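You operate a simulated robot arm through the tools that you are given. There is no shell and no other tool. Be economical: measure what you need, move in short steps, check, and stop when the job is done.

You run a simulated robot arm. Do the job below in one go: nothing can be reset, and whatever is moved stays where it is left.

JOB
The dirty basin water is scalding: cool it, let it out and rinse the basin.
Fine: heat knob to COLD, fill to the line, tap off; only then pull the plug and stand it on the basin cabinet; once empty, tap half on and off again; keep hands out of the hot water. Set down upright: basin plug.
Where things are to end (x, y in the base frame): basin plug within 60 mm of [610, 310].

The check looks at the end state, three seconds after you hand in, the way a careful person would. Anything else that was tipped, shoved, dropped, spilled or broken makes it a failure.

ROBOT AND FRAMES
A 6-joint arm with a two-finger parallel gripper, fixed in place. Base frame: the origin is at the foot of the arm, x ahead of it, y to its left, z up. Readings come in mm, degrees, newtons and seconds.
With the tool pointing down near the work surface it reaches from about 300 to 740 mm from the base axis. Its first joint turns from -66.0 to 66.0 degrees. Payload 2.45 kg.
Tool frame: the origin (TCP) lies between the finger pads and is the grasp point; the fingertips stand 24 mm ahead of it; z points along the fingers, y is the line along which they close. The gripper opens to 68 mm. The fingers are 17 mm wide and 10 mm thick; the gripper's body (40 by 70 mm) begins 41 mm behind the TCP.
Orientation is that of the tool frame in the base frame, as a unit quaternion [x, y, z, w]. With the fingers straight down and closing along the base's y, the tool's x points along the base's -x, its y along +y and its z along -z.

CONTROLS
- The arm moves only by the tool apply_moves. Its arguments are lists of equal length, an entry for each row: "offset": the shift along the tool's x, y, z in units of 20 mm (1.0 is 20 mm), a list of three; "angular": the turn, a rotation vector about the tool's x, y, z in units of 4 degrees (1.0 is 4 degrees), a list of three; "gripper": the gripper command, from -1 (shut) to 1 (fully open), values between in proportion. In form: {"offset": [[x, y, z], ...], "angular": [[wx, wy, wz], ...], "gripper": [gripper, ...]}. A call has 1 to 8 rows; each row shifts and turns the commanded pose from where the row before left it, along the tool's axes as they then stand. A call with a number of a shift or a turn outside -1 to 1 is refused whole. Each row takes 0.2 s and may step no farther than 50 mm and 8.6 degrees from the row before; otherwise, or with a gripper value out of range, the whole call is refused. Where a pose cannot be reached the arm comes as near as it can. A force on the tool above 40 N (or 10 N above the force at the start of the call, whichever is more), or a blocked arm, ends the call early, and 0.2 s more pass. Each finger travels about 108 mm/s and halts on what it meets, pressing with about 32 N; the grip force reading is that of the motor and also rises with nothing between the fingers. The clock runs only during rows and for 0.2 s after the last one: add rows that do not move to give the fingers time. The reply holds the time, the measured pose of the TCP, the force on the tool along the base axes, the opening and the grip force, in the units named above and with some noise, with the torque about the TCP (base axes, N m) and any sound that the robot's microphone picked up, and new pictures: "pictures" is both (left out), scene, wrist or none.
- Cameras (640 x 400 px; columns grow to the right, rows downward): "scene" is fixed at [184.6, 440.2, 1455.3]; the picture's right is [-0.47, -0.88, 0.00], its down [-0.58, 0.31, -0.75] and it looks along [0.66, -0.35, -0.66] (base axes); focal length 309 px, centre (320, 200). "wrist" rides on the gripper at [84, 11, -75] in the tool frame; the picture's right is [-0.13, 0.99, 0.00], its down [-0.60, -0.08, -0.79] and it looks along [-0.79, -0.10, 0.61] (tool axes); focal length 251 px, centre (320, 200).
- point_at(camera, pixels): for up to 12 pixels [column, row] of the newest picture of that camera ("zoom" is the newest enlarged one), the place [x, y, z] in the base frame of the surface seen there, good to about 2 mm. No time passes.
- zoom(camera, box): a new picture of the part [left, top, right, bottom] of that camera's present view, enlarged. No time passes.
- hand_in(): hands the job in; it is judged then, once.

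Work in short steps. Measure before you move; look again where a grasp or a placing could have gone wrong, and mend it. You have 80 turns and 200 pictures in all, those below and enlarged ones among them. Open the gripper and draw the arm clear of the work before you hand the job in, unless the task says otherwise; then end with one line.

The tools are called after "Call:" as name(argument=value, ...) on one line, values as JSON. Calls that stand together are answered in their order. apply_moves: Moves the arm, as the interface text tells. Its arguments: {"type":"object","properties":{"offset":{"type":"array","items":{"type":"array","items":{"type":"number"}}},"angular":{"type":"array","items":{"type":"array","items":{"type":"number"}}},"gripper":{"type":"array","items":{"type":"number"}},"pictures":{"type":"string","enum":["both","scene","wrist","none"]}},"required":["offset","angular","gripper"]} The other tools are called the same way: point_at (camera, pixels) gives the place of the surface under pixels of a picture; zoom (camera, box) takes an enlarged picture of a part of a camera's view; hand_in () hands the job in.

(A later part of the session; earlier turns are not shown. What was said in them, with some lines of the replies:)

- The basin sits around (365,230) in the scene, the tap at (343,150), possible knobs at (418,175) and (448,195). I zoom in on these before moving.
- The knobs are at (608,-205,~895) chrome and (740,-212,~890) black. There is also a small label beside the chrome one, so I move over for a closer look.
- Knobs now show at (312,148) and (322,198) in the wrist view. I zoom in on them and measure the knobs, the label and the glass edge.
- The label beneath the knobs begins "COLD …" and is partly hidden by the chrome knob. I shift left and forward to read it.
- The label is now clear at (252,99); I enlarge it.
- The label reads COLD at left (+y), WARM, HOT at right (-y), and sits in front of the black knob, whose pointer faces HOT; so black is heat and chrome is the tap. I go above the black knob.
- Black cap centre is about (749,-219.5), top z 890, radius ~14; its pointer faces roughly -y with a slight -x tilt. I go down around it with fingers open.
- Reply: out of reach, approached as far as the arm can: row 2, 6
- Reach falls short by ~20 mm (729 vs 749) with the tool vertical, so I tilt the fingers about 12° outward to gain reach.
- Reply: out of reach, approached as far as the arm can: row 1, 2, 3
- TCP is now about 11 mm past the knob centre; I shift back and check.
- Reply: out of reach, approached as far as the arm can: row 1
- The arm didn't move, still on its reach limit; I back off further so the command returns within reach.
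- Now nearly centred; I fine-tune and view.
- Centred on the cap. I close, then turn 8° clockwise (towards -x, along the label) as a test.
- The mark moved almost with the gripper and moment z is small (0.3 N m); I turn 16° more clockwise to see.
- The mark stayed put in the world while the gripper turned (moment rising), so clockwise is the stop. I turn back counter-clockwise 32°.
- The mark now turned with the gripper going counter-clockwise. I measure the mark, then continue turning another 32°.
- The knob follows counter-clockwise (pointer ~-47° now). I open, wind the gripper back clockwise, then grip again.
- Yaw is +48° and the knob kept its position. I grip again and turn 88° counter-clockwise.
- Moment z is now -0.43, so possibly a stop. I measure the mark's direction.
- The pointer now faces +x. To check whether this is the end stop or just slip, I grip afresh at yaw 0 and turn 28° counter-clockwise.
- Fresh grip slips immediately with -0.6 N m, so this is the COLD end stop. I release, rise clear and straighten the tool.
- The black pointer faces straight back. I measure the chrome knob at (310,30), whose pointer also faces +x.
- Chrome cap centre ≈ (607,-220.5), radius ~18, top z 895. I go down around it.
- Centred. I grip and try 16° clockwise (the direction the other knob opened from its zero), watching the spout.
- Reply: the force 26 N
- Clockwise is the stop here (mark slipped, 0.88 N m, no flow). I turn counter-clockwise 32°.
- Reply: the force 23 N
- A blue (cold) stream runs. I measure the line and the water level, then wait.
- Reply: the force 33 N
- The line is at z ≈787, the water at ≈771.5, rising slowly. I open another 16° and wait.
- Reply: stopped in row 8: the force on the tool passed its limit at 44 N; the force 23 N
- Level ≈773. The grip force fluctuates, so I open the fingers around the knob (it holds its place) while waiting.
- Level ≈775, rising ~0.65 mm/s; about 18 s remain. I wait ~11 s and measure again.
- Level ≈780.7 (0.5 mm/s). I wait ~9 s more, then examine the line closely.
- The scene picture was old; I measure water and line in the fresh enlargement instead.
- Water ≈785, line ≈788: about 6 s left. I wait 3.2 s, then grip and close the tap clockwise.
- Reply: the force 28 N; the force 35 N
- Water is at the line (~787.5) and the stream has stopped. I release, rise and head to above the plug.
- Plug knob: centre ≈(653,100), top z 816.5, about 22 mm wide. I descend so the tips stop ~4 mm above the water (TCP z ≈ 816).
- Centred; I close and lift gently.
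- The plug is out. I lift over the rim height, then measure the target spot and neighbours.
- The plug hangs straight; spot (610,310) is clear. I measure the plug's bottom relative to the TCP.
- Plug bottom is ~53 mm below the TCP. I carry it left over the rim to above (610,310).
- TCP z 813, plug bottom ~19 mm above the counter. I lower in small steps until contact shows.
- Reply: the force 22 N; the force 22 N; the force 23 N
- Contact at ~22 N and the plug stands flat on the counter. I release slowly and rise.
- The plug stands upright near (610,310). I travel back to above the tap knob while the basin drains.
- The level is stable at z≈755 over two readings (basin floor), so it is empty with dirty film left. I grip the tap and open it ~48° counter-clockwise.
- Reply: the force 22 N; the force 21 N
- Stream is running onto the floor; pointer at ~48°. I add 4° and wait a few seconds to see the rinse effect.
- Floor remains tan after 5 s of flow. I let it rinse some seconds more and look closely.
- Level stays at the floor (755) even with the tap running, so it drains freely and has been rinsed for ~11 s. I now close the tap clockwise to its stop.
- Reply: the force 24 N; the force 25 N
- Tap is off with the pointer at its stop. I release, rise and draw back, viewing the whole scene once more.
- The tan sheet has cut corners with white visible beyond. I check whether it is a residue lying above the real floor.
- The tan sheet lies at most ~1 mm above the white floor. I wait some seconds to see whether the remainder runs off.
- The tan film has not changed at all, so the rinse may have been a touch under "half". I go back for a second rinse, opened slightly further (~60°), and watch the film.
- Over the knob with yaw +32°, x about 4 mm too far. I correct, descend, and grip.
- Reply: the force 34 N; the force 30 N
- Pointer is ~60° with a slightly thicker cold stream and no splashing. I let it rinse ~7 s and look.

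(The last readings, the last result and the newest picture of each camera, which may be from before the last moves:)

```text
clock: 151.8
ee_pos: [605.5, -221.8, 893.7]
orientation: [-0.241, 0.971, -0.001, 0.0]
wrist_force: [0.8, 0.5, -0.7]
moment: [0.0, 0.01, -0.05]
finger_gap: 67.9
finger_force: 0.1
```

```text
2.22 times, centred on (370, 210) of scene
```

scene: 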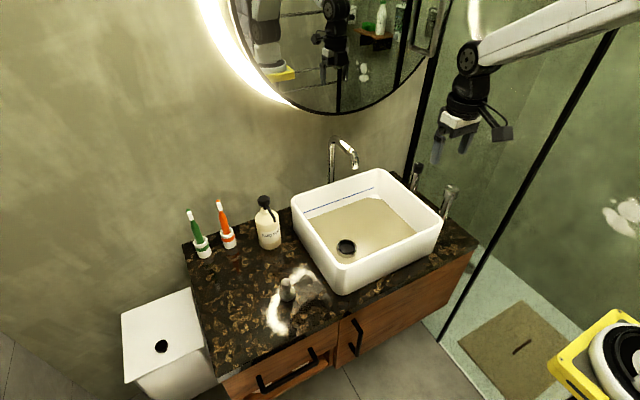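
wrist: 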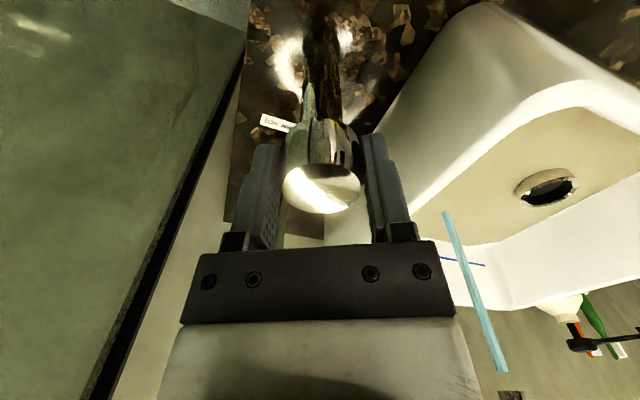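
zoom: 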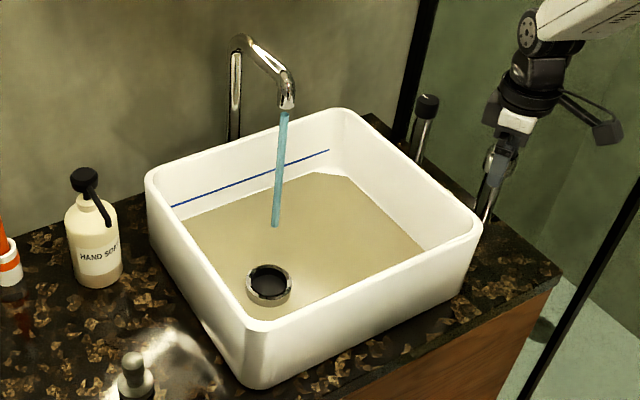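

The film looks the same with free drainage, so it is just how the emptied floor is drawn. I close the tap clockwise to its stop again.

Call:
apply_moves(offset=[[0, 0, 0], [0, 0, 0], [0, 0, 0], [0, 0, 0], [0, 0, 0], [0, 0, 0], [0, 0, 0], [0, 0, 0]], angular=[[0, 0, 0], [0, 0, 0], [0, 0, 0], [0, 0, 1], [0, 0, 1], [0, 0, 1], [0, 0, 1], [0, 0, 1]], gripper=[-1, -1, -1, -1, -1, -1, -1, -1], pictures="none")

Call:
apply_moves(offset=[[0, 0, 0], [0, 0, 0], [0, 0, 0], [0, 0, 0], [0, 0, 0], [0, 0, 0], [0, 0, 0], [0, 0, 0]], angular=[[0, 0, 1], [0, 0, 1], [0, 0, 1], [0, 0, 1], [0, 0, 1], [0, 0, 1], [0, 0, 1], [0, 0, 1]], gripper=[-1, -1, -1, -1, -1, -1, -1, -1], pictures="none")

Call:
apply_moves(offset=[[0, 0, 0], [0, 0, 0], [0, 0, 0], [0, 0, 0], [0, 0, 0]], angular=[[0, 0, 1], [0, 0, 1], [0, 0, 1], [0, 0, 1], [0, 0, 0]], gripper=[-1, -1, -1, -1, -1], pictures="wrist")

Call:
zoom(camera="scene", box=[280, 120, 460, 300])

```text
clock: 153.6
ee_pos: [607.0, -220.7, 892.8]
orientation: [-0.068, 0.998, 0.0, 0.0]
wrist_force: [-2.2, 7.6, 4.8]
moment: [0.33, 0.36, 0.01]
finger_gap: 39.2
finger_force: 45.2
```

```text
clock: 155.4
ee_pos: [607.0, -218.5, 892.9]
orientation: [0.21, 0.978, 0.0, 0.0]
wrist_force: [-2.1, 30.0, 8.1]
moment: [0.57, 0.51, 0.04]
finger_gap: 38.9
finger_force: 44.4
```

```text
clock: 156.6
ee_pos: [607.4, -218.4, 892.4]
orientation: [0.342, 0.94, -0.001, 0.001]
wrist_force: [5.0, 31.9, -1.8]
moment: [-0.01, -0.44, 0.08]
finger_gap: 38.8
finger_force: 44.7
```

wrist: 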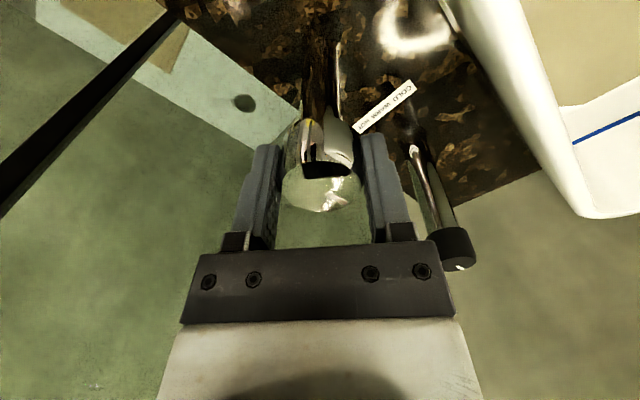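

```text
2.22 times, centred on (370, 210) of scene
```

zoom: 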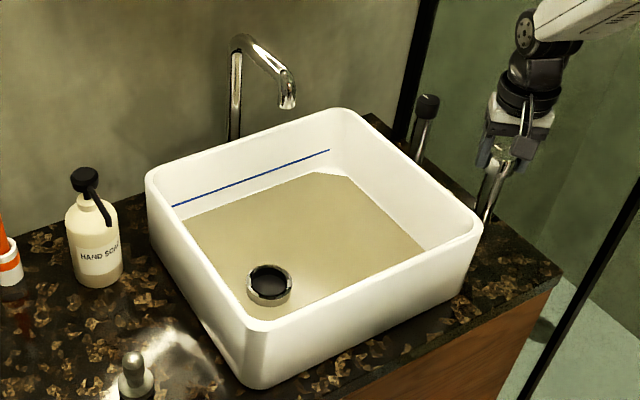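

The stream is off, but the moment (0.08) doesn't clearly show the stop, so I turn 12° more clockwise to be sure, then check the pointer.

Call:
apply_moves(offset=[[0, 0, 0], [0, 0, 0], [0, 0, 0]], angular=[[0, 0, 1], [0, 0, 1], [0, 0, 1]], gripper=[-1, -1, -1], pictures="none")

Call:
apply_moves(offset=[[0, 0, 0], [0, 0, 0], [0, 0, -1], [0, 0, -1], [0, 0, -1], [0, 0, -1], [0, 0, -1], [0, 0, -1]], angular=[[0, 0, 0], [0, 0, 0], [0, 0, 0], [0, 0, 0], [0, 0, -1], [0, 0, -1], [0, 0, -1], [0, 0, -1]], gripper=[1, 1, 1, 1, 1, 1, 1, 1], pictures="none")

Call:
apply_moves(offset=[[0.5, 1, -1], [0.5, 1, -1], [0.5, 1, -1], [0.5, 1, -1], [0.5, 1, -1], [0.5, 1, 0], [0.5, 1, 0], [0.5, 1, 0]], angular=[[0, 0, -1], [0, 0, -1], [0, 0, -1], [0, 0, -1], [0, 0, -1], [0, 0, -1], [0, 0, -1], [0, 0, -1]], gripper=[1, 1, 1, 1, 1, 1, 1, 1])

Call:
zoom(camera="scene", box=[400, 150, 480, 220])

Call:
zoom(camera="scene", box=[230, 145, 470, 315])

Call:
point_at(camera="scene", pixels=[[287, 284], [287, 294]])

```text
clock: 157.4
ee_pos: [609.3, -219.5, 892.9]
orientation: [0.436, 0.9, 0.0, 0.001]
wrist_force: [15.9, 27.9, -6.8]
moment: [-0.24, 0.06, 0.92]
finger_gap: 39.0
finger_force: 44.8
```

```text
clock: 159.2
ee_pos: [606.5, -222.0, 1012.7]
orientation: [0.31, 0.951, -0.002, 0.001]
wrist_force: [0.1, 0.4, -1.1]
moment: [0.0, 0.04, -0.01]
finger_gap: 68.1
finger_force: 0.0
```

```text
clock: 161.0
ee_pos: [591.8, -44.1, 1112.3]
orientation: [0.035, 0.999, -0.001, 0.001]
wrist_force: [0.2, 0.2, 0.0]
moment: [-0.04, -0.02, 0.0]
finger_gap: 67.8
finger_force: 0.1
```

scene: 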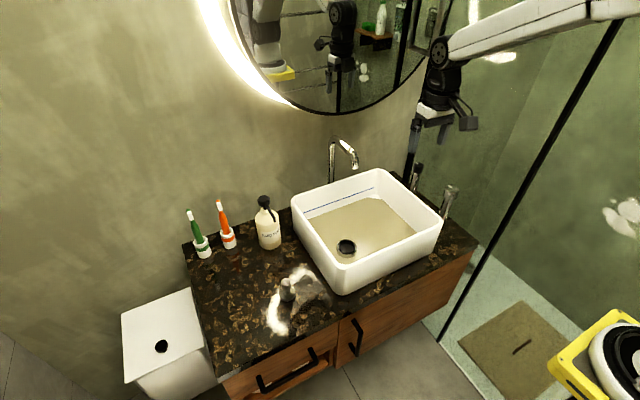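
wrist: 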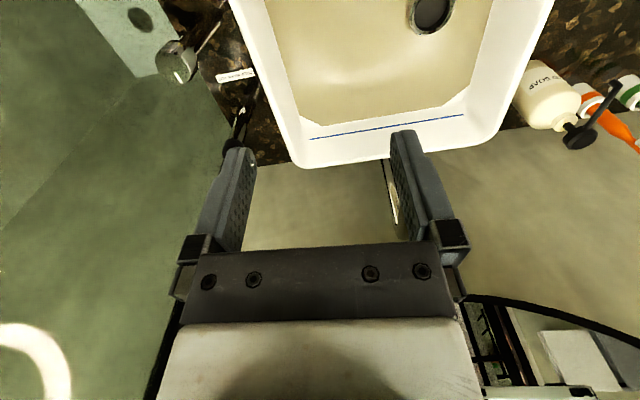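

```text
5.71 times, centred on (440, 185) of scene
```

zoom: 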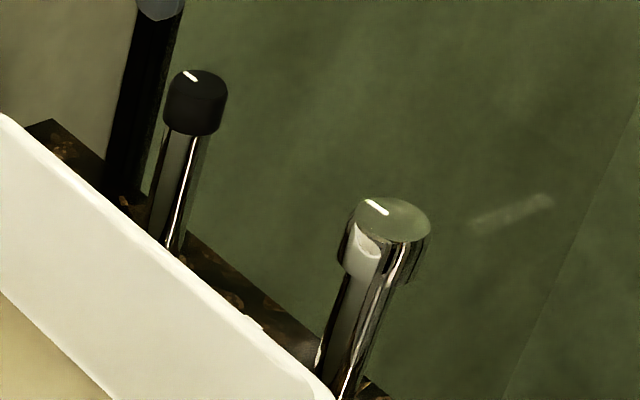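

```text
2.35 times, centred on (350, 230) of scene
```

zoom: 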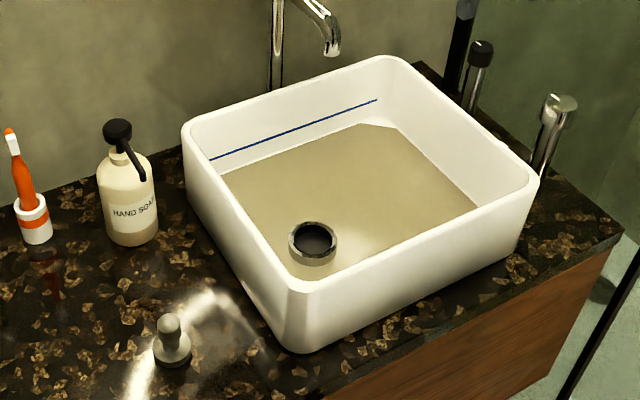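

```text
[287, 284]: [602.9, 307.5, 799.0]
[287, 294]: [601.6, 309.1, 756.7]
```

Both knobs are at their stops (heat on COLD, tap off). The plug stands upright at about (608,310), nothing else has been disturbed, and the arm is clear with the gripper open, so I hand in.

Call:
hand_in()

```text
The job is handed in.
```

I handed the job in with the heat knob on COLD, the basin filled to the line and then drained and rinsed, the tap off, and the plug standing upright at about (608, 310). A tan film on the basin floor did not change during either of the two rinses. I took it for how the empty floor is drawn, but I can't rule out leftover dirt.
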